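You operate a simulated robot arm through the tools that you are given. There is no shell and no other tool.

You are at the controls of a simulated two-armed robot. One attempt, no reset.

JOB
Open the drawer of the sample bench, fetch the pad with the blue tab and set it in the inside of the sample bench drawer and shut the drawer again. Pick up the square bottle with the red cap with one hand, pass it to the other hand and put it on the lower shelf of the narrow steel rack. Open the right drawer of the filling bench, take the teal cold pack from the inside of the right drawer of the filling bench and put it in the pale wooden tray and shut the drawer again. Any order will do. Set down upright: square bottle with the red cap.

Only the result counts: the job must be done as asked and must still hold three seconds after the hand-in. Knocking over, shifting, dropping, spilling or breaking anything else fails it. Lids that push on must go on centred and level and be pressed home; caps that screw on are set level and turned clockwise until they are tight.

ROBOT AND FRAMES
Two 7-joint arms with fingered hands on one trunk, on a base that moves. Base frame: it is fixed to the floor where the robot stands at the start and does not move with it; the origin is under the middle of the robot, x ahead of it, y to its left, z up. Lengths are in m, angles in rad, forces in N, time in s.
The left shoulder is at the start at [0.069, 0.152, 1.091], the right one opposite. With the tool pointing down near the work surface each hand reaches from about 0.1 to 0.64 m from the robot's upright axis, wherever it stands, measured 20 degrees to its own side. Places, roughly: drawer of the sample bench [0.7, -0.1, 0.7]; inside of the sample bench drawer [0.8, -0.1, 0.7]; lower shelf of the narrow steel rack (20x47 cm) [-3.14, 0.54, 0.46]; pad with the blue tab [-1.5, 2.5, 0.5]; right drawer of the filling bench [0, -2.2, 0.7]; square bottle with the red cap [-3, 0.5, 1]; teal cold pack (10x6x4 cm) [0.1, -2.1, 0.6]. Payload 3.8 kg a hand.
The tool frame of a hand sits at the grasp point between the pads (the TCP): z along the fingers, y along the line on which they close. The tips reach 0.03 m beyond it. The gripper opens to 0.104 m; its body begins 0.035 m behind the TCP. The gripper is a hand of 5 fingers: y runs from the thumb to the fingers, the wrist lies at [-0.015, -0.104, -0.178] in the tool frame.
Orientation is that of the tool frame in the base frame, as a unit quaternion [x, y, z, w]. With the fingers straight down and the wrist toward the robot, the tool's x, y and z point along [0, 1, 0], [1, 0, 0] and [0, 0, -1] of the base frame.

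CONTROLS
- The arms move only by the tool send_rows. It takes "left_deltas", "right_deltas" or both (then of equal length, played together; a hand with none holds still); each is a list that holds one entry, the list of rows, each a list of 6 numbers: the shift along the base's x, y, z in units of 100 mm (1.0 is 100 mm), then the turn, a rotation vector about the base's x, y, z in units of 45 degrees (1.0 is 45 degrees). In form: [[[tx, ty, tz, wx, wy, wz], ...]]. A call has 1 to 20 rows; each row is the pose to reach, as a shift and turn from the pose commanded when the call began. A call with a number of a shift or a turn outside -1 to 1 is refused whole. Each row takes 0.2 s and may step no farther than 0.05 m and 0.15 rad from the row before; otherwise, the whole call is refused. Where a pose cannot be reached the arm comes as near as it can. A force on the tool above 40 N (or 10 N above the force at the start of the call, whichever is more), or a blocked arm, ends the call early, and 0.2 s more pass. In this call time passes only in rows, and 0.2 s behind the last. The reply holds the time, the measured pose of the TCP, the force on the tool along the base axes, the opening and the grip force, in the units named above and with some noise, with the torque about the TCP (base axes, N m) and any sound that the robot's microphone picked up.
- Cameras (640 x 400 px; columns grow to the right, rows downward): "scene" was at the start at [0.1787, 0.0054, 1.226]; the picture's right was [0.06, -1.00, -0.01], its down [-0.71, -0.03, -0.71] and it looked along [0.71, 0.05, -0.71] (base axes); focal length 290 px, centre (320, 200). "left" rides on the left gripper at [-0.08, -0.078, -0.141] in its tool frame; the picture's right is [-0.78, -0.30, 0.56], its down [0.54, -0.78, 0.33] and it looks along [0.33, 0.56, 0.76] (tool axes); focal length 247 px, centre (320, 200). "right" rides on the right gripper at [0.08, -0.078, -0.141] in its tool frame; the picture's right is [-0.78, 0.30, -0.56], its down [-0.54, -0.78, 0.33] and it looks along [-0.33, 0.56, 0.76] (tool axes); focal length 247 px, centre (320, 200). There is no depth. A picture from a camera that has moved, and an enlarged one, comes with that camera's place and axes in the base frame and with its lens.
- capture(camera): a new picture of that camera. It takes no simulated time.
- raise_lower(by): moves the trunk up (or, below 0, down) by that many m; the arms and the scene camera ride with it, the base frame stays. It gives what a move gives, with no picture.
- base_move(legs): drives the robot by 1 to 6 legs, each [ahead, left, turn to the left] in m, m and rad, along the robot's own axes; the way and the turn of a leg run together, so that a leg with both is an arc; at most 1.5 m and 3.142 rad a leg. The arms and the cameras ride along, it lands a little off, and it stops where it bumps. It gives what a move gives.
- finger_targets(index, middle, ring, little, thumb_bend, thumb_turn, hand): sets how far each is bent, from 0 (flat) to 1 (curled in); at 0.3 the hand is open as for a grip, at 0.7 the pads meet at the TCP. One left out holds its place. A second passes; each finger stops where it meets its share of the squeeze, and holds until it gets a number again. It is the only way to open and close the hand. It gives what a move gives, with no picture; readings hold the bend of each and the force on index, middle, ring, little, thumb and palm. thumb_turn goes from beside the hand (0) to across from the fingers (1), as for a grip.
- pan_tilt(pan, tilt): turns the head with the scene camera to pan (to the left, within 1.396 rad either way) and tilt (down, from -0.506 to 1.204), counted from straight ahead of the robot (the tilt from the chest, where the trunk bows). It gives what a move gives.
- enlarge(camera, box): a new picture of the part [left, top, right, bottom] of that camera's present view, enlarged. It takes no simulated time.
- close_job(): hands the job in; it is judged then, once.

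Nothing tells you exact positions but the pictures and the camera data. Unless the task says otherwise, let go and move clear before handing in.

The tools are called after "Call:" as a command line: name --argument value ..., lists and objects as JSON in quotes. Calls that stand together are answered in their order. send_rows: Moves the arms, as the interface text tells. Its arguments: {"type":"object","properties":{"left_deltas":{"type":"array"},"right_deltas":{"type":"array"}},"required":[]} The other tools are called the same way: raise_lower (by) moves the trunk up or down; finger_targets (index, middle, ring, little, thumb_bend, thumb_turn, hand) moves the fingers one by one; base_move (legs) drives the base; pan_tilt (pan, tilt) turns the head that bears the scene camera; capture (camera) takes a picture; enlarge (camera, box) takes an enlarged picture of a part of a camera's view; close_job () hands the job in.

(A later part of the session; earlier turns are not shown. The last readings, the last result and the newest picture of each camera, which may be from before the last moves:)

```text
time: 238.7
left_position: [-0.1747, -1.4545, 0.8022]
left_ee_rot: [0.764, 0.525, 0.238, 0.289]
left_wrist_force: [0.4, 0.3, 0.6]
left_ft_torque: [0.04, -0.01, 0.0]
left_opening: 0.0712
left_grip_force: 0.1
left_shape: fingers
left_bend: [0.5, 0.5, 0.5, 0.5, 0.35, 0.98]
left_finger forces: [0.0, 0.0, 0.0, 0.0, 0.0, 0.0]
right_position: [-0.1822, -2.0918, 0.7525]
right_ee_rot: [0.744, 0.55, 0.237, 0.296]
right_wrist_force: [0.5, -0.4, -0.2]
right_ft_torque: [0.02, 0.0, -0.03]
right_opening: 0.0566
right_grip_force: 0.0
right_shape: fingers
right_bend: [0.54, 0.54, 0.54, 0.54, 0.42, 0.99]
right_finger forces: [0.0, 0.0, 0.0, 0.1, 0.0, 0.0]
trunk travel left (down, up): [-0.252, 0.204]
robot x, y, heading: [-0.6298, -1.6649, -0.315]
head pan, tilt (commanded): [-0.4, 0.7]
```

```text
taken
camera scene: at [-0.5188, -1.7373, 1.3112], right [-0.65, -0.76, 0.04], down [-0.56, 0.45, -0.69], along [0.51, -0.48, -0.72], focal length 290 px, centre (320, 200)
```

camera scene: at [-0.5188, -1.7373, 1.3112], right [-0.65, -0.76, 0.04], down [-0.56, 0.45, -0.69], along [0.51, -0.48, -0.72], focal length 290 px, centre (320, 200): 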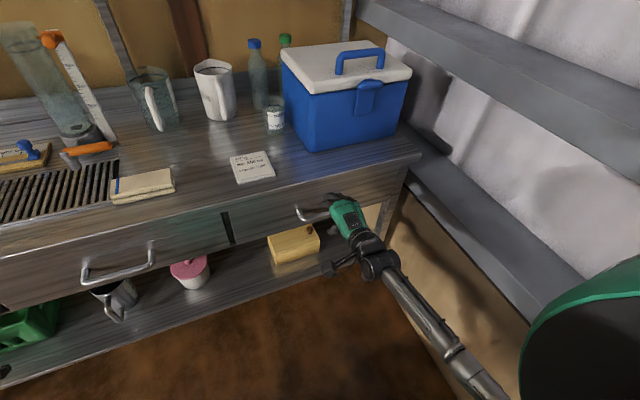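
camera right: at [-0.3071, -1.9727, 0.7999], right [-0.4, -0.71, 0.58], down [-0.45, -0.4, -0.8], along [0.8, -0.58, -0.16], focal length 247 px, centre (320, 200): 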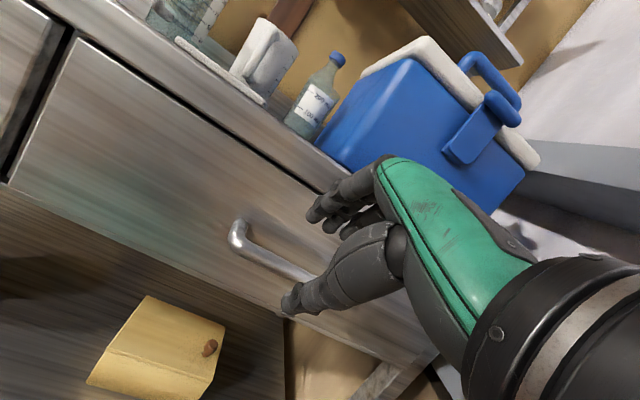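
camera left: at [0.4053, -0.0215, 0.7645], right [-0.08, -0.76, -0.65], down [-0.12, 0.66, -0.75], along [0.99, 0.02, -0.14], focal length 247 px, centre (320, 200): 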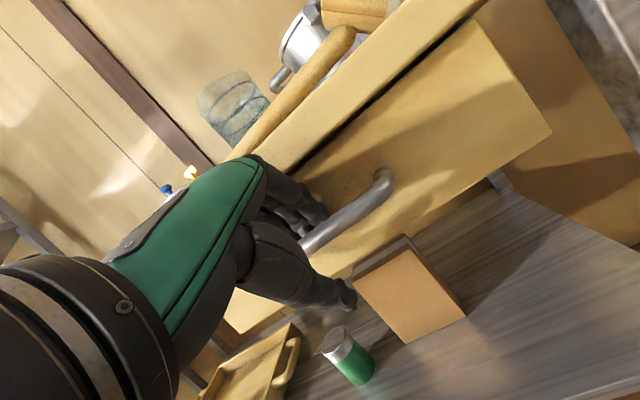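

Lined up. Advancing along the 45° line so the bar enters between thumb and fingers.

Call:
send_rows --right_deltas '[[[0.125, -0.04, -0.145, 0, 0, 0], [0.25, -0.08, -0.29, 0, 0, 0], [0.375, -0.12, -0.435, 0, 0, 0], [0.49, -0.155, -0.57, 0, 0, 0]]]'

Call:
finger_targets --hand "right" --index 0.8 --middle 0.8 --ring 0.8 --little 0.8 --thumb_bend 0.6

Call:
enlarge --camera "right" --box '[220, 150, 400, 330]'

Call:
enlarge --camera "scene" --box '[260, 150, 420, 250]'

```text
time: 239.7
left_position: [-0.1755, -1.4557, 0.8015]
left_ee_rot: [0.764, 0.525, 0.238, 0.29]
left_wrist_force: [0.2, 0.2, -0.5]
left_ft_torque: [-0.01, 0.01, 0.0]
left_opening: 0.0709
left_grip_force: 0.0
left_shape: fingers
left_bend: [0.5, 0.5, 0.5, 0.5, 0.35, 0.98]
left_finger forces: [0.1, 0.1, 0.0, 0.0, 0.0, 0.0]
right_position: [-0.1319, -2.1078, 0.694]
right_ee_rot: [0.744, 0.55, 0.238, 0.295]
right_wrist_force: [-1.0, 0.6, -0.9]
right_ft_torque: [0.0, -0.02, 0.02]
right_opening: 0.0568
right_grip_force: 0.4
right_shape: fingers
right_bend: [0.54, 0.54, 0.54, 0.54, 0.42, 0.99]
right_finger forces: [0.0, 0.3, 0.0, 0.1, 0.1, 0.1]
trunk travel left (down, up): [-0.252, 0.204]
robot x, y, heading: [-0.6289, -1.6626, -0.318]
head pan, tilt (commanded): [-0.4, 0.7]
```

```text
time: 240.7
left_position: [-0.1754, -1.4556, 0.8023]
left_ee_rot: [0.764, 0.525, 0.238, 0.29]
left_wrist_force: [0.6, -0.5, 0.8]
left_ft_torque: [0.04, 0.0, -0.01]
left_opening: 0.0712
left_grip_force: 0.0
left_shape: fingers
left_bend: [0.5, 0.5, 0.5, 0.5, 0.35, 0.98]
left_finger forces: [0.0, 0.0, 0.1, 0.1, 0.0, 0.0]
right_position: [-0.1338, -2.1073, 0.6928]
right_ee_rot: [0.745, 0.55, 0.237, 0.295]
right_wrist_force: [-2.7, -2.5, -6.9]
right_ft_torque: [-0.08, -0.19, 0.23]
right_opening: 0.0106
right_grip_force: 14.3
right_shape: fingers
right_bend: [0.8, 0.79, 0.79, 0.79, 0.57, 1.0]
right_finger forces: [1.7, 10.0, 3.7, 5.7, 8.1, 0.0]
trunk travel left (down, up): [-0.252, 0.204]
robot x, y, heading: [-0.6327, -1.6675, -0.309]
head pan, tilt (commanded): [-0.4, 0.7]
```

```text
2.22 times, centred on (310, 240) of right
camera zoom: at [-0.2585, -1.9877, 0.742], right [-0.4, -0.71, 0.58], down [-0.45, -0.4, -0.8], along [0.8, -0.58, -0.16], focal length 549 px, centre (342, 111)
```

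zoom: 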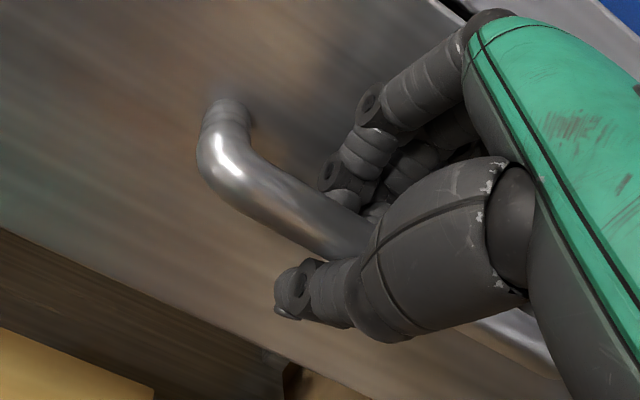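

```text
4.00 times, centred on (340, 200) of scene
camera zoom: at [-0.519, -1.738, 1.3112], right [-0.65, -0.76, 0.04], down [-0.56, 0.45, -0.69], along [0.51, -0.48, -0.72], focal length 1160 px, centre (240, 200)
```

zoom: 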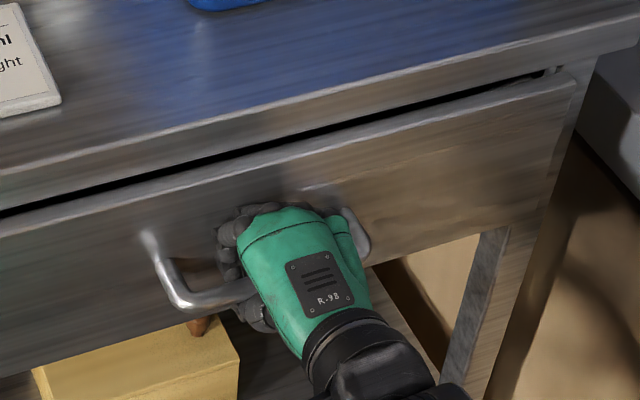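

The hand has the bar. Pulling the drawer out.

Call:
send_rows --right_deltas '[[[-0.15, 0.05, 0, 0, 0, 0], [-0.32, 0.105, 0, 0, 0, 0], [-0.5, 0.163, 0, 0, 0, 0], [-0.7, 0.227, 0, 0, 0, 0], [-0.9, 0.292, 0, 0, 0, 0]]]'

Call:
send_rows --right_deltas '[[[-0.18, 0.058, 0, 0, 0, 0], [-0.36, 0.117, 0, 0, 0, 0], [-0.54, 0.175, 0, 0, 0, 0], [-0.72, 0.234, 0, 0, 0, 0], [-0.9, 0.292, 0, 0, 0, 0]]]'

Call:
capture --camera "scene"

Call:
enlarge --camera "scene" --box '[180, 140, 440, 300]'

```text
time: 241.9
left_position: [-0.1757, -1.4555, 0.8007]
left_ee_rot: [0.764, 0.525, 0.238, 0.289]
left_wrist_force: [1.1, 0.4, -0.4]
left_ft_torque: [-0.01, -0.01, 0.0]
left_opening: 0.0712
left_grip_force: 0.0
left_shape: fingers
left_bend: [0.5, 0.5, 0.5, 0.5, 0.35, 0.98]
left_finger forces: [0.1, 0.0, 0.0, 0.1, 0.0, 0.0]
right_position: [-0.2232, -2.0772, 0.6936]
right_ee_rot: [0.745, 0.549, 0.237, 0.294]
right_wrist_force: [-2.8, -4.1, -12.0]
right_ft_torque: [-0.11, -0.34, 0.19]
right_opening: 0.0115
right_grip_force: 14.2
right_shape: fingers
right_bend: [0.8, 0.79, 0.79, 0.79, 0.56, 1.0]
right_finger forces: [2.0, 10.2, 3.7, 4.2, 9.1, 0.0]
trunk travel left (down, up): [-0.252, 0.204]
robot x, y, heading: [-0.6286, -1.6682, -0.314]
head pan, tilt (commanded): [-0.4, 0.7]
```

```text
time: 243.1
left_position: [-0.1748, -1.456, 0.8016]
left_ee_rot: [0.765, 0.524, 0.238, 0.29]
left_wrist_force: [-0.4, -0.3, -0.1]
left_ft_torque: [0.0, 0.0, -0.01]
left_opening: 0.0715
left_grip_force: 0.0
left_shape: fingers
left_bend: [0.5, 0.5, 0.5, 0.5, 0.35, 0.98]
left_finger forces: [0.0, 0.0, 0.0, 0.1, 0.0, 0.0]
right_position: [-0.3122, -2.0479, 0.6959]
right_ee_rot: [0.745, 0.549, 0.237, 0.294]
right_wrist_force: [-2.8, -9.5, -10.1]
right_ft_torque: [-0.11, -0.36, 0.29]
right_opening: 0.0119
right_grip_force: 14.7
right_shape: fingers
right_bend: [0.8, 0.79, 0.79, 0.79, 0.56, 1.0]
right_finger forces: [2.2, 10.0, 3.9, 4.4, 9.0, 0.0]
trunk travel left (down, up): [-0.252, 0.204]
robot x, y, heading: [-0.6277, -1.6689, -0.315]
head pan, tilt (commanded): [-0.4, 0.7]
```

```text
taken
camera scene: at [-0.5196, -1.7387, 1.3112], right [-0.65, -0.76, 0.04], down [-0.56, 0.45, -0.69], along [0.51, -0.48, -0.72], focal length 290 px, centre (320, 200)
```

scene: 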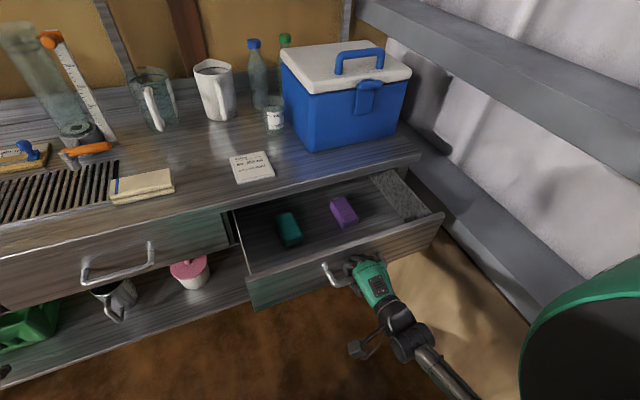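

```text
2.46 times, centred on (310, 220) of scene
camera zoom: at [-0.5196, -1.7387, 1.3112], right [-0.65, -0.76, 0.04], down [-0.56, 0.45, -0.69], along [0.51, -0.48, -0.72], focal length 714 px, centre (345, 151)
```

zoom: 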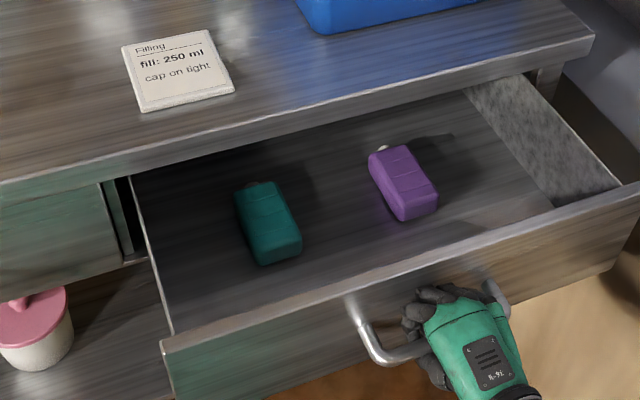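

The drawer is open: a teal pack on the left, a purple one on the right. The teal pack lies lengthwise front-to-back at about (-0.10, -2.02). I'll pull the drawer a little further for clearance.

Call:
send_rows --right_deltas '[[[-0.12, 0.04, 0, 0, 0, 0], [-0.24, 0.078, 0, 0, 0, 0], [-0.36, 0.117, 0, 0, 0, 0], [-0.48, 0.156, 0, 0, 0, 0], [-0.6, 0.195, 0, 0, 0, 0]]]'

Call:
finger_targets --hand "right" --index 0.5 --middle 0.5 --ring 0.5 --little 0.5 --thumb_bend 0.35

Call:
send_rows --right_deltas '[[[-0.13, 0.04, 0.14, 0, 0, 0], [-0.27, 0.09, 0.28, 0, 0, 0], [-0.4, 0.13, 0.45, 0, 0, 0], [-0.5, 0.1, 0.7, 0, 0, 0], [-0.5, 0.0, 1.0, 0, 0, 0]]]'

Call:
capture --camera "scene"

```text
time: 244.3
left_position: [-0.1761, -1.4567, 0.8019]
left_ee_rot: [0.764, 0.525, 0.239, 0.29]
left_wrist_force: [-0.1, 0.3, 0.5]
left_ft_torque: [0.01, -0.02, 0.0]
left_opening: 0.0711
left_grip_force: 0.0
left_shape: fingers
left_bend: [0.5, 0.5, 0.5, 0.5, 0.35, 0.98]
left_finger forces: [0.0, 0.0, 0.1, 0.0, 0.0, 0.1]
right_position: [-0.372, -2.0269, 0.6959]
right_ee_rot: [0.744, 0.55, 0.239, 0.295]
right_wrist_force: [-2.9, -12.5, -6.9]
right_ft_torque: [-0.17, -0.29, 0.34]
right_opening: 0.0114
right_grip_force: 13.4
right_shape: fingers
right_bend: [0.8, 0.79, 0.79, 0.79, 0.56, 1.0]
right_finger forces: [2.0, 8.6, 3.9, 5.0, 8.3, 0.0]
trunk travel left (down, up): [-0.252, 0.204]
robot x, y, heading: [-0.6269, -1.6665, -0.316]
head pan, tilt (commanded): [-0.4, 0.7]
```

```text
time: 245.3
left_position: [-0.1769, -1.455, 0.8022]
left_ee_rot: [0.764, 0.526, 0.238, 0.289]
left_wrist_force: [0.0, -0.8, 0.3]
left_ft_torque: [0.02, 0.0, -0.01]
left_opening: 0.0712
left_grip_force: 0.1
left_shape: fingers
left_bend: [0.5, 0.5, 0.5, 0.5, 0.35, 0.98]
left_finger forces: [0.0, 0.0, 0.0, 0.0, 0.0, 0.0]
right_position: [-0.3719, -2.0265, 0.6946]
right_ee_rot: [0.745, 0.549, 0.237, 0.297]
right_wrist_force: [0.1, 0.1, -0.2]
right_ft_torque: [0.0, 0.04, 0.01]
right_opening: 0.0708
right_grip_force: 0.0
right_shape: fingers
right_bend: [0.5, 0.5, 0.5, 0.5, 0.35, 0.98]
right_finger forces: [0.0, 0.0, 0.1, 0.1, 0.0, 0.1]
trunk travel left (down, up): [-0.252, 0.204]
robot x, y, heading: [-0.6301, -1.6663, -0.315]
head pan, tilt (commanded): [-0.4, 0.7]
```

```text
time: 246.5
left_position: [-0.1759, -1.4543, 0.8009]
left_ee_rot: [0.764, 0.525, 0.238, 0.29]
left_wrist_force: [0.3, -0.3, -0.1]
left_ft_torque: [-0.01, -0.02, 0.04]
left_opening: 0.0713
left_grip_force: 0.0
left_shape: fingers
left_bend: [0.5, 0.5, 0.5, 0.5, 0.35, 0.98]
left_finger forces: [0.0, 0.1, 0.1, 0.0, 0.0, 0.0]
right_position: [-0.4228, -2.0264, 0.794]
right_ee_rot: [0.745, 0.549, 0.237, 0.296]
right_wrist_force: [-0.5, 0.0, -0.1]
right_ft_torque: [0.01, -0.03, -0.02]
right_opening: 0.071
right_grip_force: 0.1
right_shape: fingers
right_bend: [0.5, 0.5, 0.5, 0.5, 0.35, 0.98]
right_finger forces: [0.0, 0.0, 0.0, 0.0, 0.0, 0.0]
trunk travel left (down, up): [-0.252, 0.204]
robot x, y, heading: [-0.6317, -1.6675, -0.314]
head pan, tilt (commanded): [-0.4, 0.7]
```

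```text
taken
camera scene: at [-0.5195, -1.7371, 1.3113], right [-0.65, -0.76, 0.04], down [-0.56, 0.45, -0.69], along [0.51, -0.48, -0.72], focal length 290 px, centre (320, 200)
```

scene: 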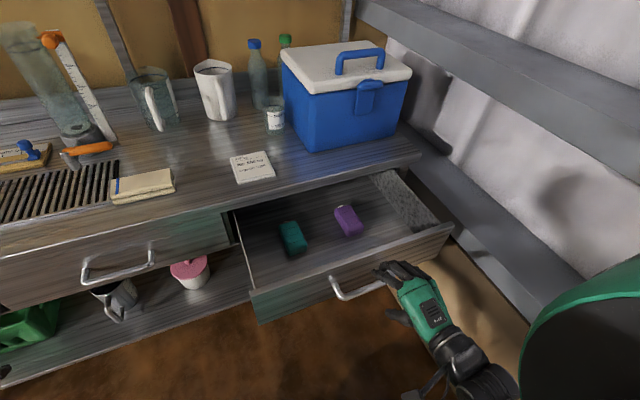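

The handle is released and the drawer stays open. Zooming in on the packs for the exact pose.

Call:
enlarge --camera "scene" --box '[220, 180, 420, 305]'

```text
3.20 times, centred on (320, 242) of scene
camera zoom: at [-0.5195, -1.7371, 1.3113], right [-0.65, -0.76, 0.04], down [-0.56, 0.45, -0.69], along [0.51, -0.48, -0.72], focal length 928 px, centre (320, 64)
```

zoom: 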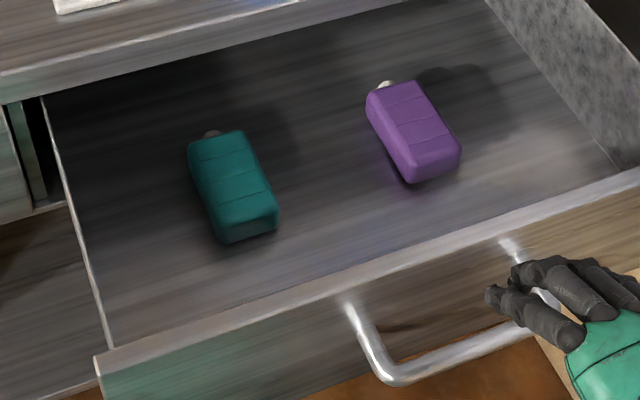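

The packs lie lower than I first took them (top about z=0.62). The teal pack is close to the bench edge, so I want the drawer a bit further out; first I'll check the space behind me.

Call:
pan_tilt --pan 1.39 --tilt 0.5

Call:
capture --camera "scene"

Call:
pan_tilt --pan -1.39 --tilt 0.5

Call:
capture --camera "scene"

```text
time: 248.2
left_position: [-0.1754, -1.455, 0.8014]
left_ee_rot: [0.764, 0.525, 0.238, 0.29]
left_wrist_force: [0.1, 0.0, -0.4]
left_ft_torque: [0.01, 0.03, -0.03]
left_opening: 0.0711
left_grip_force: 0.0
left_shape: fingers
left_bend: [0.5, 0.5, 0.5, 0.5, 0.35, 0.98]
left_finger forces: [0.0, 0.1, 0.0, 0.1, 0.0, 0.0]
right_position: [-0.4226, -2.0265, 0.7959]
right_ee_rot: [0.745, 0.549, 0.238, 0.295]
right_wrist_force: [-0.1, 0.3, -0.9]
right_ft_torque: [-0.01, -0.03, 0.02]
right_opening: 0.0707
right_grip_force: 0.2
right_shape: fingers
right_bend: [0.5, 0.5, 0.5, 0.5, 0.35, 0.98]
right_finger forces: [0.0, 0.0, 0.1, 0.1, 0.0, 0.0]
trunk travel left (down, up): [-0.252, 0.204]
robot x, y, heading: [-0.6281, -1.67, -0.311]
head pan, tilt (commanded): [1.389, 0.499]
```

```text
taken
camera scene: at [-0.538, -1.602, 1.3358], right [0.87, -0.47, -0.11], down [-0.32, -0.39, -0.86], along [0.37, 0.79, -0.49], focal length 290 px, centre (320, 200)
```

scene: 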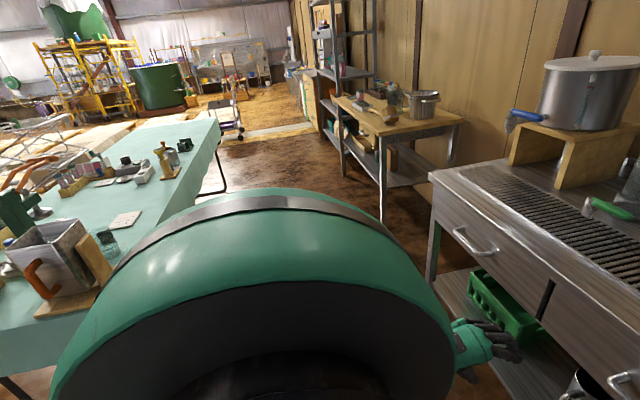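

```text
time: 250.7
left_position: [-0.1749, -1.4548, 0.8014]
left_ee_rot: [0.765, 0.525, 0.238, 0.29]
left_wrist_force: [0.1, 0.3, 0.7]
left_ft_torque: [0.03, -0.01, 0.0]
left_opening: 0.0712
left_grip_force: 0.1
left_shape: fingers
left_bend: [0.5, 0.5, 0.5, 0.5, 0.35, 0.98]
left_finger forces: [0.0, 0.0, 0.1, 0.0, 0.1, 0.0]
right_position: [-0.4218, -2.0261, 0.7943]
right_ee_rot: [0.745, 0.549, 0.238, 0.296]
right_wrist_force: [-1.1, 0.4, -0.4]
right_ft_torque: [-0.01, -0.01, -0.03]
right_opening: 0.0707
right_grip_force: 0.1
right_shape: fingers
right_bend: [0.5, 0.5, 0.5, 0.5, 0.35, 0.98]
right_finger forces: [0.0, 0.0, 0.1, 0.0, 0.0, 0.0]
trunk travel left (down, up): [-0.252, 0.204]
robot x, y, heading: [-0.633, -1.6667, -0.314]
head pan, tilt (commanded): [-1.389, 0.499]
```

```text
taken
camera scene: at [-0.5935, -1.7722, 1.3358], right [-0.99, 0.13, 0.11], down [-0.03, 0.5, -0.86], along [-0.17, -0.85, -0.49], focal length 290 px, centre (320, 200)
```

scene: 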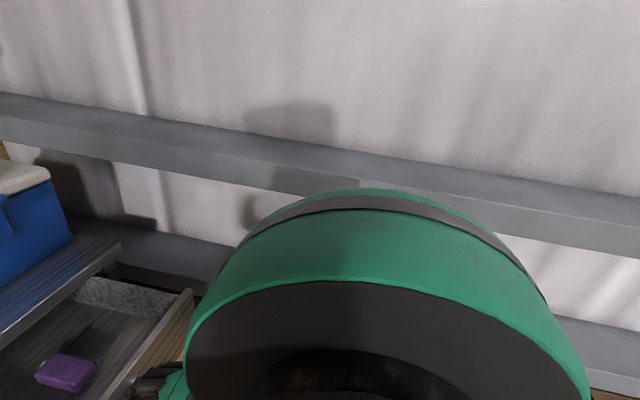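

Behind me is clear here (the mint counter ends further left). The right hand can reach in below the bench top, closing sideways across the pack. I'll turn the right hand fingers-down and rotate it so it closes along the pack's short side.

Call:
send_rows --right_deltas '[[[0, 0, 0.15, 0.05, 0.155, 0], [0, 0, 0.3, 0.1, 0.31, 0], [0, 0, 0.5, 0.155, 0.475, 0], [0, 0, 0.7, 0.205, 0.63, 0], [0, 0, 0.85, 0.26, 0.79, 0], [0, 0, 1.0, 0.309, 0.951, 0]]]'

Call:
send_rows --right_deltas '[[[0, 0, 0.05, 0, 0, 0.17], [0, 0, 0.1, 0, 0, 0.34], [0, 0, 0.15, 0, 0, 0.5], [0, 0, 0.2, 0, 0, 0.67], [0, 0, 0.2, 0, 0, 0.84], [0, 0, 0.2, 0, 0, 1.0]]]'

Call:
pan_tilt --pan -0.4 --tilt 0.8

Call:
capture --camera "scene"

```text
time: 252.1
left_position: [-0.1753, -1.4562, 0.8021]
left_ee_rot: [0.765, 0.525, 0.238, 0.289]
left_wrist_force: [0.9, 0.9, 0.2]
left_ft_torque: [0.0, 0.01, -0.01]
left_opening: 0.0712
left_grip_force: 0.0
left_shape: fingers
left_bend: [0.5, 0.5, 0.5, 0.5, 0.35, 0.98]
left_finger forces: [0.0, 0.1, 0.0, 0.1, 0.0, 0.1]
right_position: [-0.3946, -2.0533, 0.873]
right_ee_rot: [0.809, 0.588, 0.013, -0.016]
right_wrist_force: [-0.6, 0.6, 0.2]
right_ft_torque: [0.01, -0.02, 0.04]
right_opening: 0.0708
right_grip_force: 0.0
right_shape: fingers
right_bend: [0.5, 0.5, 0.5, 0.5, 0.35, 0.98]
right_finger forces: [0.0, 0.0, 0.1, 0.0, 0.1, 0.0]
right hand out of reach, approached as far as the arm can: row 3, 4, 5, 6
trunk travel left (down, up): [-0.252, 0.204]
robot x, y, heading: [-0.6289, -1.6664, -0.309]
head pan, tilt (commanded): [-1.389, 0.499]
```

```text
time: 253.5
left_position: [-0.1761, -1.455, 0.8027]
left_ee_rot: [0.765, 0.524, 0.237, 0.29]
left_wrist_force: [0.6, 0.3, -0.4]
left_ft_torque: [-0.01, 0.02, -0.01]
left_opening: 0.0714
left_grip_force: 0.1
left_shape: fingers
left_bend: [0.5, 0.5, 0.5, 0.5, 0.35, 0.98]
left_finger forces: [0.1, 0.0, 0.0, 0.0, 0.1, 0.1]
right_position: [-0.3965, -2.0539, 0.8948]
right_ee_rot: [0.522, 0.853, 0.007, -0.019]
right_wrist_force: [0.9, -0.6, -0.2]
right_ft_torque: [0.01, -0.01, -0.02]
right_opening: 0.0708
right_grip_force: 0.1
right_shape: fingers
right_bend: [0.5, 0.5, 0.5, 0.5, 0.35, 0.98]
right_finger forces: [0.1, 0.0, 0.1, 0.1, 0.1, 0.0]
trunk travel left (down, up): [-0.252, 0.204]
robot x, y, heading: [-0.6296, -1.6664, -0.316]
head pan, tilt (commanded): [-1.389, 0.499]
```

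```text
time: 254.8
left_position: [-0.1745, -1.4554, 0.8011]
left_ee_rot: [0.764, 0.525, 0.238, 0.29]
left_wrist_force: [0.7, -0.5, 0.2]
left_ft_torque: [0.03, -0.01, 0.0]
left_opening: 0.071
left_grip_force: 0.0
left_shape: fingers
left_bend: [0.5, 0.5, 0.5, 0.5, 0.35, 0.98]
left_finger forces: [0.0, 0.0, 0.0, 0.1, 0.0, 0.1]
right_position: [-0.3961, -2.0537, 0.8959]
right_ee_rot: [0.524, 0.852, 0.007, -0.019]
right_wrist_force: [0.1, -0.1, -0.8]
right_ft_torque: [0.02, -0.04, 0.02]
right_opening: 0.071
right_grip_force: 0.1
right_shape: fingers
right_bend: [0.5, 0.5, 0.5, 0.5, 0.35, 0.98]
right_finger forces: [0.1, 0.0, 0.1, 0.0, 0.1, 0.1]
trunk travel left (down, up): [-0.252, 0.204]
robot x, y, heading: [-0.6273, -1.6676, -0.31]
head pan, tilt (commanded): [-0.4, 0.799]
```

```text
taken
camera scene: at [-0.5235, -1.734, 1.3036], right [-0.65, -0.76, 0.04], down [-0.61, 0.49, -0.62], along [0.45, -0.43, -0.78], focal length 290 px, centre (320, 200)
```

scene: 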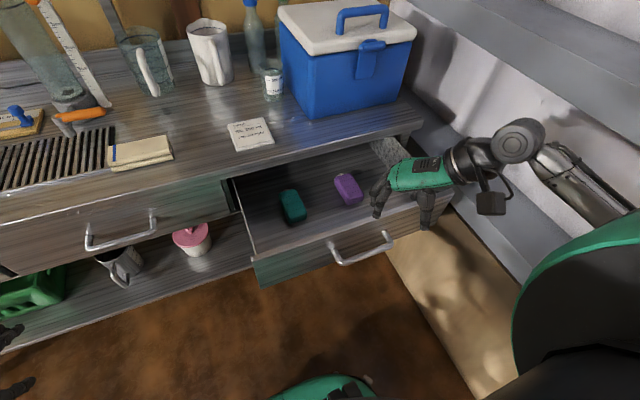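

Another 45° of yaw is needed. I'll do it while bringing the hand a little inward, away from the side wall.

Call:
send_rows --right_deltas '[[[0.04, 0.12, 0, 0, 0, 0.17], [0.08, 0.25, 0, 0, 0, 0.34], [0.12, 0.38, 0, 0, 0, 0.5], [0.17, 0.5, 0, 0, 0, 0.67], [0.21, 0.64, 0, 0, 0, 0.84], [0.25, 0.76, 0, 0, 0, 1.0]]]'

Call:
capture --camera "scene"

Call:
capture --camera "right"

```text
time: 256.2
left_position: [-0.1743, -1.4539, 0.8005]
left_ee_rot: [0.764, 0.525, 0.237, 0.29]
left_wrist_force: [-0.6, -0.1, 0.1]
left_ft_torque: [-0.02, -0.01, -0.01]
left_opening: 0.0709
left_grip_force: 0.0
left_shape: fingers
left_bend: [0.5, 0.5, 0.5, 0.5, 0.35, 0.98]
left_finger forces: [0.0, 0.0, 0.1, 0.1, 0.0, 0.0]
right_position: [-0.3704, -1.9762, 0.8934]
right_ee_rot: [0.157, 0.987, -0.001, -0.021]
right_wrist_force: [0.8, -0.4, 0.1]
right_ft_torque: [0.03, 0.01, -0.01]
right_opening: 0.0711
right_grip_force: 0.2
right_shape: fingers
right_bend: [0.5, 0.5, 0.5, 0.5, 0.35, 0.98]
right_finger forces: [0.1, 0.0, 0.0, 0.1, 0.0, 0.0]
trunk travel left (down, up): [-0.252, 0.204]
robot x, y, heading: [-0.6282, -1.666, -0.315]
head pan, tilt (commanded): [-0.4, 0.799]
```

```text
taken
camera scene: at [-0.5228, -1.7338, 1.3035], right [-0.65, -0.76, 0.04], down [-0.61, 0.49, -0.62], along [0.45, -0.43, -0.78], focal length 290 px, centre (320, 200)
```

scene: 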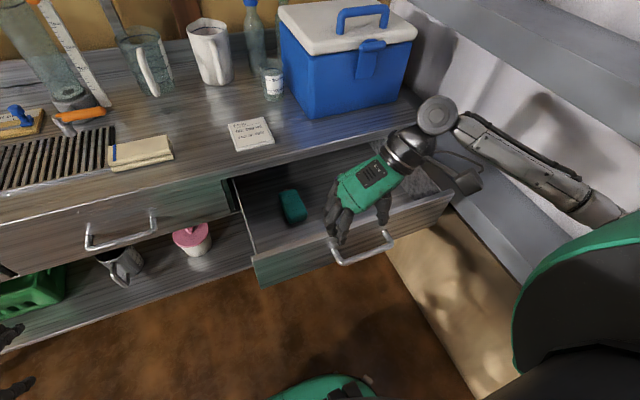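

```text
taken
camera right: at [-0.4644, -2.026, 1.0387], right [0.85, 0.04, 0.52], down [0.26, -0.9, -0.35], along [0.46, 0.43, -0.78], focal length 247 px, centre (320, 200)
```

right: 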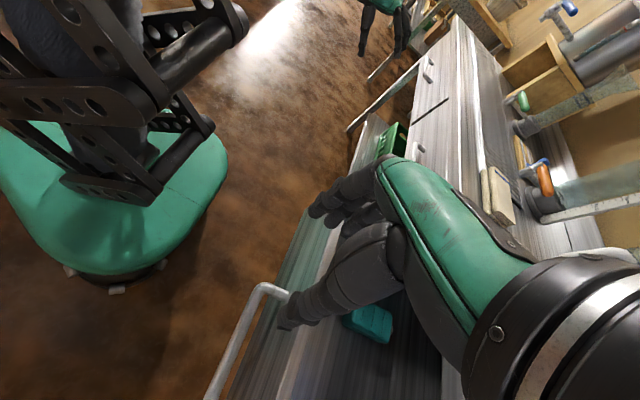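

The hand is now set to close across the pack's width. Moving the base forward so it can reach down into the drawer.

Call:
base_move --legs '[[0.12, 0, 0]]'

Call:
capture --camera "right"

Call:
capture --camera "scene"

```text
time: 257.4
left_position: [-0.0635, -1.4927, 0.802]
left_ee_rot: [0.765, 0.524, 0.237, 0.29]
left_wrist_force: [-0.2, 0.3, 0.7]
left_ft_torque: [0.01, -0.03, 0.0]
left_opening: 0.0711
left_grip_force: 0.1
left_shape: fingers
left_bend: [0.5, 0.5, 0.5, 0.5, 0.35, 0.98]
left_finger forces: [0.0, 0.0, 0.0, 0.1, 0.1, 0.0]
right_position: [-0.259, -2.0125, 0.8956]
right_ee_rot: [0.157, 0.987, -0.001, -0.02]
right_wrist_force: [0.0, 0.2, -0.5]
right_ft_torque: [-0.02, 0.02, 0.0]
right_opening: 0.071
right_grip_force: 0.1
right_shape: fingers
right_bend: [0.5, 0.5, 0.5, 0.5, 0.35, 0.98]
right_finger forces: [0.0, 0.0, 0.0, 0.1, 0.1, 0.0]
trunk travel left (down, up): [-0.252, 0.204]
robot x, y, heading: [-0.5196, -1.7041, -0.316]
head pan, tilt (commanded): [-0.4, 0.799]
```

```text
taken
camera right: at [-0.3538, -2.0626, 1.0388], right [0.85, 0.04, 0.52], down [0.25, -0.9, -0.35], along [0.46, 0.43, -0.78], focal length 247 px, centre (320, 200)
```

right: 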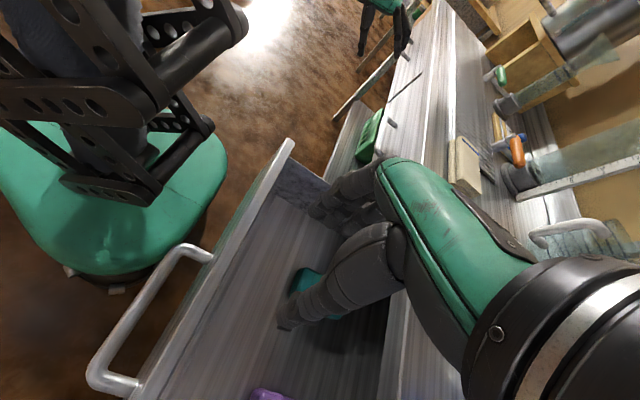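

```text
taken
camera scene: at [-0.4119, -1.7706, 1.3036], right [-0.65, -0.76, 0.04], down [-0.61, 0.49, -0.62], along [0.45, -0.43, -0.78], focal length 290 px, centre (320, 200)
```

scene: 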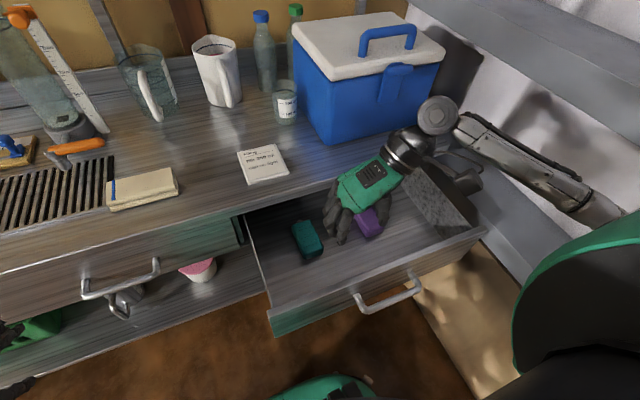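

Call:
enlarge --camera "scene" --box '[260, 190, 420, 290]'

Call:
capture --camera "left"

```text
4.00 times, centred on (340, 240) of scene
camera zoom: at [-0.4119, -1.7706, 1.3036], right [-0.65, -0.76, 0.04], down [-0.61, 0.49, -0.62], along [0.45, -0.43, -0.78], focal length 1160 px, centre (240, 40)
```

zoom: 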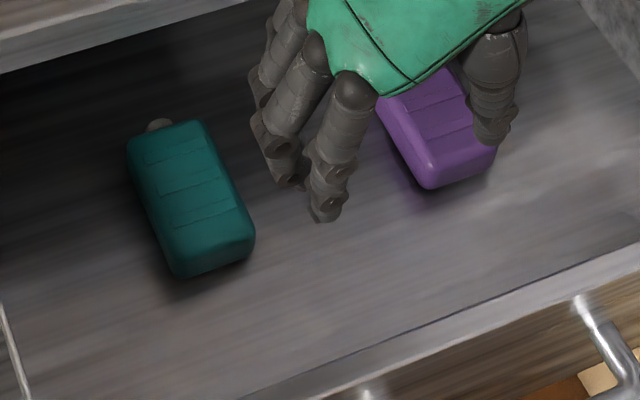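

```text
taken
camera left: at [-0.2366, -1.518, 0.8449], right [-0.09, -0.75, -0.65], down [-0.11, 0.66, -0.74], along [0.99, 0.01, -0.14], focal length 247 px, centre (320, 200)
```

left: 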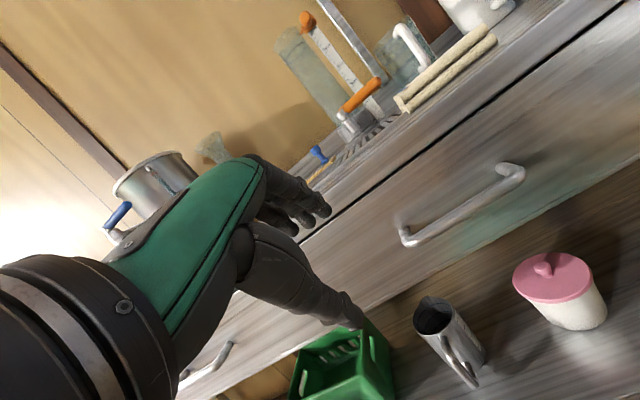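

To bring the pack clear of the bench edge, I'll hook the hand inside the drawer front panel and draw it out a few more centimetres.

Call:
send_rows --right_deltas '[[[0.05, 0.0, -0.3, 0, 0, 0], [0.08, 0.0, -0.6, 0, 0, 0], [0.1, 0.0, -1.0, 0, 0, 0]]]'

Call:
send_rows --right_deltas '[[[0, 0, -0.3, 0, 0, 0], [0, 0, -0.6, 0, 0, 0]]]'

Call:
capture --camera "scene"

Call:
capture --camera "right"

```text
time: 258.2
left_position: [-0.064, -1.4928, 0.8015]
left_ee_rot: [0.765, 0.524, 0.238, 0.29]
left_wrist_force: [0.9, 0.6, -0.2]
left_ft_torque: [-0.01, -0.02, 0.0]
left_opening: 0.071
left_grip_force: 0.0
left_shape: fingers
left_bend: [0.5, 0.5, 0.5, 0.5, 0.35, 0.98]
left_finger forces: [0.1, 0.0, 0.0, 0.0, 0.1, 0.1]
right_position: [-0.2475, -2.0132, 0.7937]
right_ee_rot: [0.158, 0.987, -0.001, -0.019]
right_wrist_force: [0.1, -0.4, -0.9]
right_ft_torque: [-0.01, 0.0, 0.01]
right_opening: 0.0709
right_grip_force: 0.0
right_shape: fingers
right_bend: [0.5, 0.5, 0.5, 0.5, 0.35, 0.98]
right_finger forces: [0.0, 0.0, 0.0, 0.0, 0.0, 0.0]
trunk travel left (down, up): [-0.252, 0.204]
robot x, y, heading: [-0.5127, -1.7041, -0.316]
head pan, tilt (commanded): [-0.4, 0.799]
```

```text
time: 258.8
left_position: [-0.0638, -1.4912, 0.8024]
left_ee_rot: [0.765, 0.525, 0.237, 0.29]
left_wrist_force: [-0.4, 0.5, 0.4]
left_ft_torque: [0.01, 0.01, -0.03]
left_opening: 0.0711
left_grip_force: 0.0
left_shape: fingers
left_bend: [0.5, 0.5, 0.5, 0.5, 0.35, 0.98]
left_finger forces: [0.0, 0.0, 0.0, 0.0, 0.1, 0.0]
right_position: [-0.2492, -2.0133, 0.7328]
right_ee_rot: [0.157, 0.987, -0.001, -0.02]
right_wrist_force: [0.3, 0.6, -0.2]
right_ft_torque: [-0.01, 0.02, -0.02]
right_opening: 0.0711
right_grip_force: 0.0
right_shape: fingers
right_bend: [0.5, 0.5, 0.5, 0.5, 0.35, 0.98]
right_finger forces: [0.0, 0.1, 0.0, 0.0, 0.1, 0.0]
trunk travel left (down, up): [-0.252, 0.204]
robot x, y, heading: [-0.5184, -1.7032, -0.317]
head pan, tilt (commanded): [-0.4, 0.799]
```

```text
taken
camera scene: at [-0.4117, -1.7707, 1.3035], right [-0.65, -0.76, 0.04], down [-0.61, 0.49, -0.62], along [0.45, -0.43, -0.78], focal length 290 px, centre (320, 200)
```

scene: 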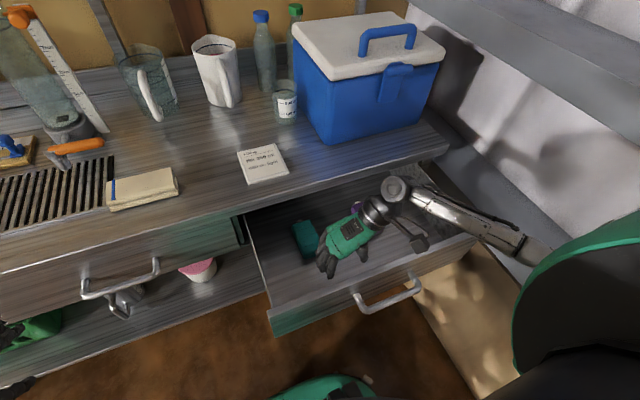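

```text
taken
camera right: at [-0.3431, -2.0619, 0.8768], right [0.85, 0.04, 0.52], down [0.25, -0.9, -0.35], along [0.46, 0.43, -0.78], focal length 247 px, centre (320, 200)
```

right: 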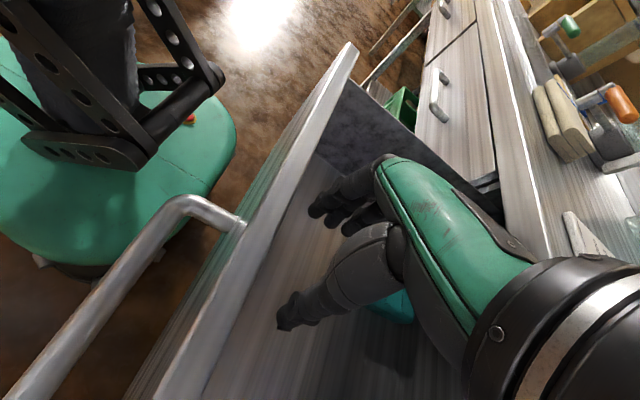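

Call:
send_rows --right_deltas '[[[-0.15, 0.05, 0, 0, 0, 0], [-0.3, 0.1, 0, 0, 0, 0], [-0.45, 0.146, 0, 0, 0, 0], [-0.6, 0.195, 0, 0, 0, 0], [-0.75, 0.244, 0, 0, 0, 0]]]'

Call:
capture --camera "scene"

Call:
capture --camera "right"

```text
time: 260.0
left_position: [-0.0641, -1.4924, 0.8016]
left_ee_rot: [0.764, 0.525, 0.238, 0.29]
left_wrist_force: [0.2, 0.3, -0.1]
left_ft_torque: [0.01, -0.01, -0.02]
left_opening: 0.0712
left_grip_force: 0.1
left_shape: fingers
left_bend: [0.5, 0.5, 0.5, 0.5, 0.35, 0.98]
left_finger forces: [0.0, 0.0, 0.0, 0.1, 0.1, 0.0]
right_position: [-0.3254, -1.9869, 0.7331]
right_ee_rot: [0.158, 0.987, 0.0, -0.021]
right_wrist_force: [-0.4, 0.6, -0.1]
right_ft_torque: [0.0, 0.01, -0.01]
right_opening: 0.0711
right_grip_force: 0.0
right_shape: fingers
right_bend: [0.5, 0.5, 0.5, 0.5, 0.35, 0.98]
right_finger forces: [0.0, 0.1, 0.1, 0.1, 0.1, 0.1]
trunk travel left (down, up): [-0.252, 0.204]
robot x, y, heading: [-0.5196, -1.7038, -0.313]
head pan, tilt (commanded): [-0.4, 0.799]
```

```text
taken
camera scene: at [-0.4123, -1.7704, 1.3036], right [-0.65, -0.76, 0.04], down [-0.61, 0.49, -0.62], along [0.45, -0.43, -0.78], focal length 290 px, centre (320, 200)
```

scene: 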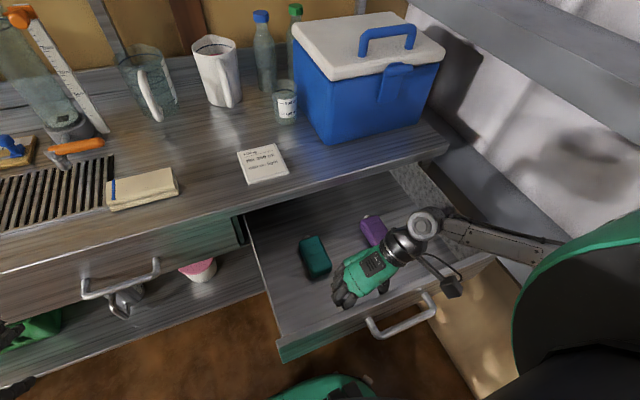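

```text
taken
camera right: at [-0.42, -2.0377, 0.8778], right [0.85, 0.04, 0.52], down [0.25, -0.9, -0.35], along [0.46, 0.43, -0.78], focal length 247 px, centre (320, 200)
```

right: 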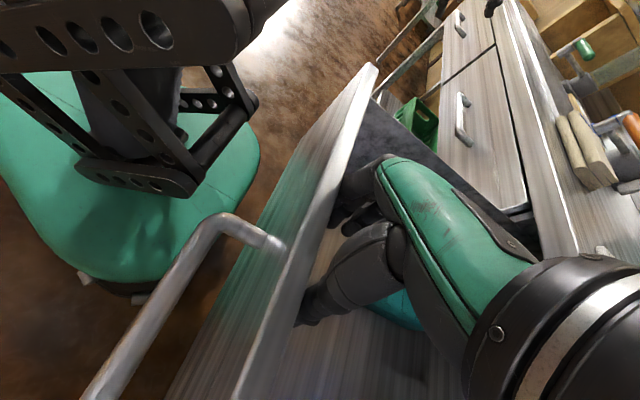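

The drawer came out another 5 cm; the teal pack is now centred near u≈0.48, clear of the bench edge. I'll lift the hand, open it, and move above the pack.

Call:
send_rows --right_deltas '[[[0.05, -0.016, 0.3, 0, 0, 0], [0.1, -0.03, 0.65, 0, 0, 0], [0.1, -0.03, 0.95, 0, 0, 0]]]'

Call:
finger_targets --hand "right" --index 0.3 --middle 0.3 --ring 0.3 --little 0.3 --thumb_bend 0.3

Call:
send_rows --right_deltas '[[[0.3, -0.04, 0, 0, 0, 0], [0.65, -0.08, 0, 0, 0, 0], [1.0, -0.12, 0, 0, 0, 0]]]'

Call:
send_rows --right_deltas '[[[0.3, -0.04, 0, 0, 0, 0], [0.6, -0.08, 0, 0, 0, 0]]]'

Call:
capture --camera "right"

Call:
capture --camera "scene"

```text
time: 260.8
left_position: [-0.0641, -1.491, 0.8012]
left_ee_rot: [0.765, 0.525, 0.238, 0.29]
left_wrist_force: [0.6, -0.2, -0.3]
left_ft_torque: [-0.05, 0.01, -0.05]
left_opening: 0.071
left_grip_force: 0.0
left_shape: fingers
left_bend: [0.5, 0.5, 0.5, 0.5, 0.35, 0.98]
left_finger forces: [0.1, 0.1, 0.0, 0.0, 0.0, 0.1]
right_position: [-0.3158, -1.993, 0.8293]
right_ee_rot: [0.157, 0.987, -0.001, -0.02]
right_wrist_force: [-0.2, 0.3, 0.2]
right_ft_torque: [0.01, 0.0, 0.02]
right_opening: 0.0712
right_grip_force: 0.2
right_shape: fingers
right_bend: [0.5, 0.5, 0.5, 0.5, 0.35, 0.98]
right_finger forces: [0.1, 0.1, 0.0, 0.1, 0.0, 0.0]
trunk travel left (down, up): [-0.252, 0.204]
robot x, y, heading: [-0.5183, -1.6973, -0.322]
head pan, tilt (commanded): [-0.4, 0.799]
```

```text
time: 261.8
left_position: [-0.0637, -1.4917, 0.8009]
left_ee_rot: [0.765, 0.524, 0.237, 0.29]
left_wrist_force: [0.7, -0.4, -0.2]
left_ft_torque: [0.01, 0.0, 0.02]
left_opening: 0.0713
left_grip_force: 0.2
left_shape: fingers
left_bend: [0.5, 0.5, 0.5, 0.5, 0.35, 0.98]
left_finger forces: [0.0, 0.0, 0.0, 0.1, 0.0, 0.0]
right_position: [-0.3154, -1.9943, 0.8274]
right_ee_rot: [0.157, 0.987, -0.001, -0.02]
right_wrist_force: [0.1, -0.8, -0.6]
right_ft_torque: [0.01, 0.01, -0.02]
right_opening: 0.1027
right_grip_force: 0.1
right_shape: fingers
right_bend: [0.3, 0.3, 0.3, 0.3, 0.3, 0.98]
right_finger forces: [0.0, 0.0, 0.0, 0.1, 0.0, 0.0]
trunk travel left (down, up): [-0.252, 0.204]
robot x, y, heading: [-0.5175, -1.701, -0.316]
head pan, tilt (commanded): [-0.4, 0.799]
```

```text
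time: 262.6
left_position: [-0.0629, -1.4922, 0.801]
left_ee_rot: [0.765, 0.525, 0.237, 0.289]
left_wrist_force: [-0.1, -0.2, 0.0]
left_ft_torque: [0.01, -0.01, 0.04]
left_opening: 0.0712
left_grip_force: 0.1
left_shape: fingers
left_bend: [0.5, 0.5, 0.5, 0.5, 0.35, 0.98]
left_finger forces: [0.0, 0.0, 0.1, 0.1, 0.0, 0.1]
right_position: [-0.2149, -2.0036, 0.8277]
right_ee_rot: [0.158, 0.987, -0.001, -0.021]
right_wrist_force: [0.1, -0.4, -0.8]
right_ft_torque: [-0.01, -0.03, -0.01]
right_opening: 0.1028
right_grip_force: 0.0
right_shape: fingers
right_bend: [0.3, 0.3, 0.3, 0.3, 0.3, 0.98]
right_finger forces: [0.0, 0.0, 0.0, 0.0, 0.1, 0.1]
trunk travel left (down, up): [-0.252, 0.204]
robot x, y, heading: [-0.5171, -1.7039, -0.315]
head pan, tilt (commanded): [-0.4, 0.799]
```

```text
time: 263.2
left_position: [-0.0623, -1.4919, 0.8006]
left_ee_rot: [0.765, 0.525, 0.237, 0.289]
left_wrist_force: [0.7, -0.3, 0.2]
left_ft_torque: [0.02, -0.02, 0.02]
left_opening: 0.0711
left_grip_force: 0.0
left_shape: fingers
left_bend: [0.5, 0.5, 0.5, 0.5, 0.35, 0.98]
left_finger forces: [0.0, 0.1, 0.1, 0.1, 0.0, 0.0]
right_position: [-0.1538, -2.0119, 0.8287]
right_ee_rot: [0.158, 0.987, -0.001, -0.021]
right_wrist_force: [1.1, -0.4, 0.9]
right_ft_torque: [-0.03, 0.01, -0.02]
right_opening: 0.103
right_grip_force: 0.0
right_shape: fingers
right_bend: [0.3, 0.3, 0.3, 0.3, 0.3, 0.98]
right_finger forces: [0.0, 0.1, 0.1, 0.0, 0.1, 0.0]
trunk travel left (down, up): [-0.252, 0.204]
robot x, y, heading: [-0.5161, -1.7049, -0.318]
head pan, tilt (commanded): [-0.4, 0.799]
```

```text
taken
camera right: at [-0.2476, -2.0615, 0.9734], right [0.85, 0.04, 0.52], down [0.25, -0.9, -0.35], along [0.46, 0.43, -0.78], focal length 247 px, centre (320, 200)
```

right: 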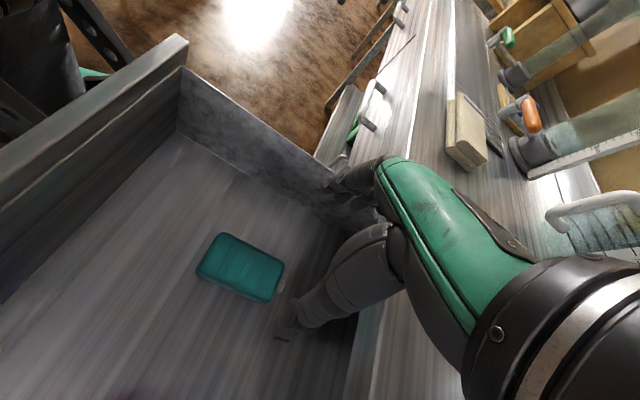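

```text
taken
camera scene: at [-0.4107, -1.7705, 1.3034], right [-0.65, -0.76, 0.04], down [-0.61, 0.49, -0.62], along [0.45, -0.43, -0.78], focal length 290 px, centre (320, 200)
```

scene: 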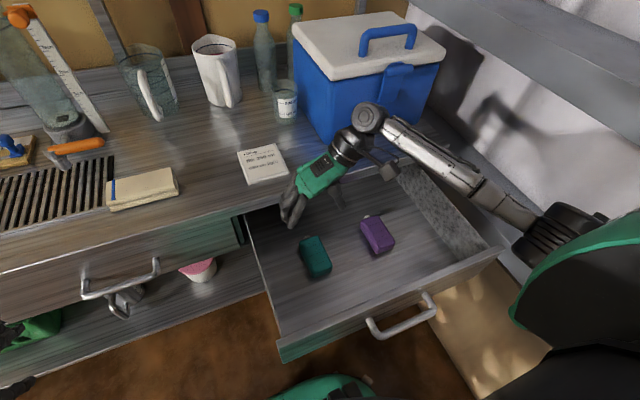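

The pack is at about (-0.162, -2.004), top z≈0.63. Centering over it and descending.

Call:
send_rows --right_deltas '[[[-0.04, 0.04, -0.25, 0, 0, 0], [-0.085, 0.08, -0.5, 0, 0, 0], [-0.085, 0.08, -0.75, 0, 0, 0], [-0.085, 0.08, -1.0, 0, 0, 0]]]'

Call:
capture --camera "right"

Call:
enlarge --camera "scene" --box '[240, 150, 440, 300]'

```text
time: 264.2
left_position: [-0.063, -1.4916, 0.8023]
left_ee_rot: [0.765, 0.524, 0.237, 0.29]
left_wrist_force: [-0.2, -0.1, -0.2]
left_ft_torque: [-0.02, -0.01, -0.02]
left_opening: 0.0712
left_grip_force: 0.1
left_shape: fingers
left_bend: [0.5, 0.5, 0.5, 0.5, 0.35, 0.98]
left_finger forces: [0.0, 0.1, 0.1, 0.0, 0.1, 0.0]
right_position: [-0.1628, -2.0032, 0.7303]
right_ee_rot: [0.157, 0.987, -0.001, -0.02]
right_wrist_force: [-0.1, -0.8, 0.4]
right_ft_torque: [0.02, 0.04, -0.02]
right_opening: 0.103
right_grip_force: 0.0
right_shape: fingers
right_bend: [0.3, 0.3, 0.3, 0.3, 0.3, 0.98]
right_finger forces: [0.1, 0.0, 0.0, 0.0, 0.1, 0.1]
trunk travel left (down, up): [-0.252, 0.204]
robot x, y, heading: [-0.5142, -1.7051, -0.313]
head pan, tilt (commanded): [-0.4, 0.799]
```

```text
taken
camera right: at [-0.2575, -2.0535, 0.8747], right [0.85, 0.04, 0.52], down [0.25, -0.9, -0.35], along [0.46, 0.43, -0.78], focal length 247 px, centre (320, 200)
```

right: 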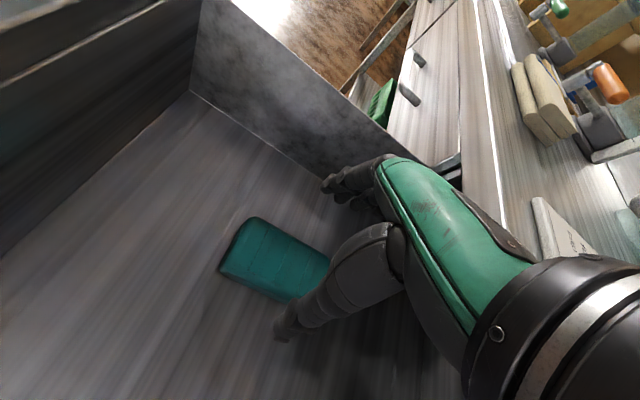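

```text
2.67 times, centred on (340, 225) of scene
camera zoom: at [-0.4116, -1.7706, 1.3035], right [-0.65, -0.76, 0.04], down [-0.61, 0.49, -0.62], along [0.45, -0.43, -0.78], focal length 773 px, centre (267, 133)
```

zoom: 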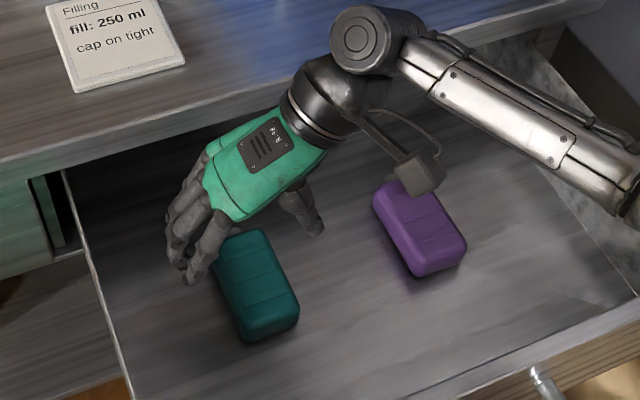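

Well centred. Continuing down to straddle the pack.

Call:
send_rows --right_deltas '[[[0, 0, -0.25, 0, 0, 0], [0, 0, -0.5, 0, 0, 0], [0, 0, -0.7, 0, 0, 0], [0, 0, -0.88, 0, 0, 0]]]'

Call:
capture --camera "right"

Call:
enlarge --camera "scene" --box '[240, 150, 440, 300]'

```text
time: 265.2
left_position: [-0.0659, -1.4911, 0.8035]
left_ee_rot: [0.764, 0.524, 0.238, 0.292]
left_wrist_force: [-0.3, -0.3, 0.3]
left_ft_torque: [0.02, 0.01, 0.0]
left_opening: 0.0712
left_grip_force: 0.0
left_shape: fingers
left_bend: [0.5, 0.5, 0.5, 0.5, 0.35, 0.98]
left_finger forces: [0.1, 0.1, 0.0, 0.0, 0.0, 0.0]
right_position: [-0.1596, -2.004, 0.6484]
right_ee_rot: [0.159, 0.987, 0.002, -0.012]
right_wrist_force: [0.3, -3.6, 39.1]
right_ft_torque: [1.63, -0.97, -0.01]
right_opening: 0.1038
right_grip_force: 19.4
right_shape: fingers
right_bend: [0.3, 0.3, 0.3, 0.3, 0.29, 0.98]
right_finger forces: [4.5, 30.6, 0.7, 0.1, 3.4, 0.0]
trunk travel left (down, up): [-0.252, 0.204]
robot x, y, heading: [-0.5165, -1.7032, -0.315]
head pan, tilt (commanded): [-0.4, 0.799]
```

```text
taken
camera right: at [-0.2568, -2.0528, 0.7911], right [0.84, 0.03, 0.54], down [0.26, -0.9, -0.34], along [0.47, 0.43, -0.77], focal length 247 px, centre (320, 200)
```

right: 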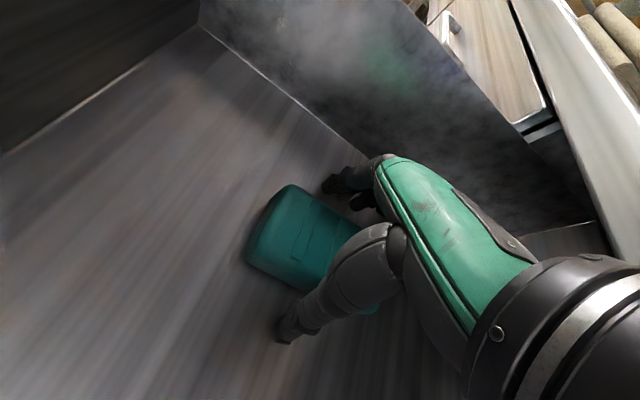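

```text
2.67 times, centred on (340, 225) of scene
camera zoom: at [-0.4164, -1.7683, 1.3049], right [-0.65, -0.76, 0.04], down [-0.61, 0.49, -0.62], along [0.45, -0.43, -0.78], focal length 773 px, centre (267, 133)
```

zoom: 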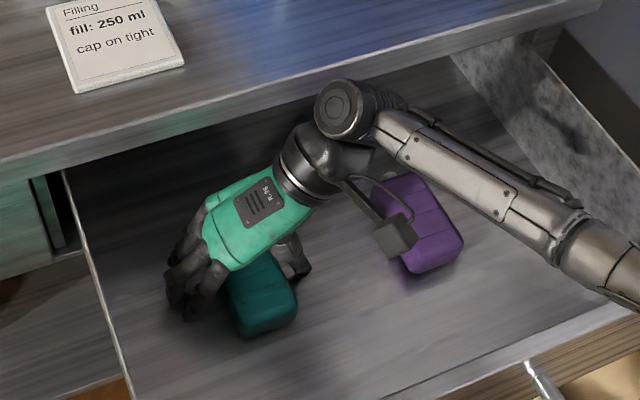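

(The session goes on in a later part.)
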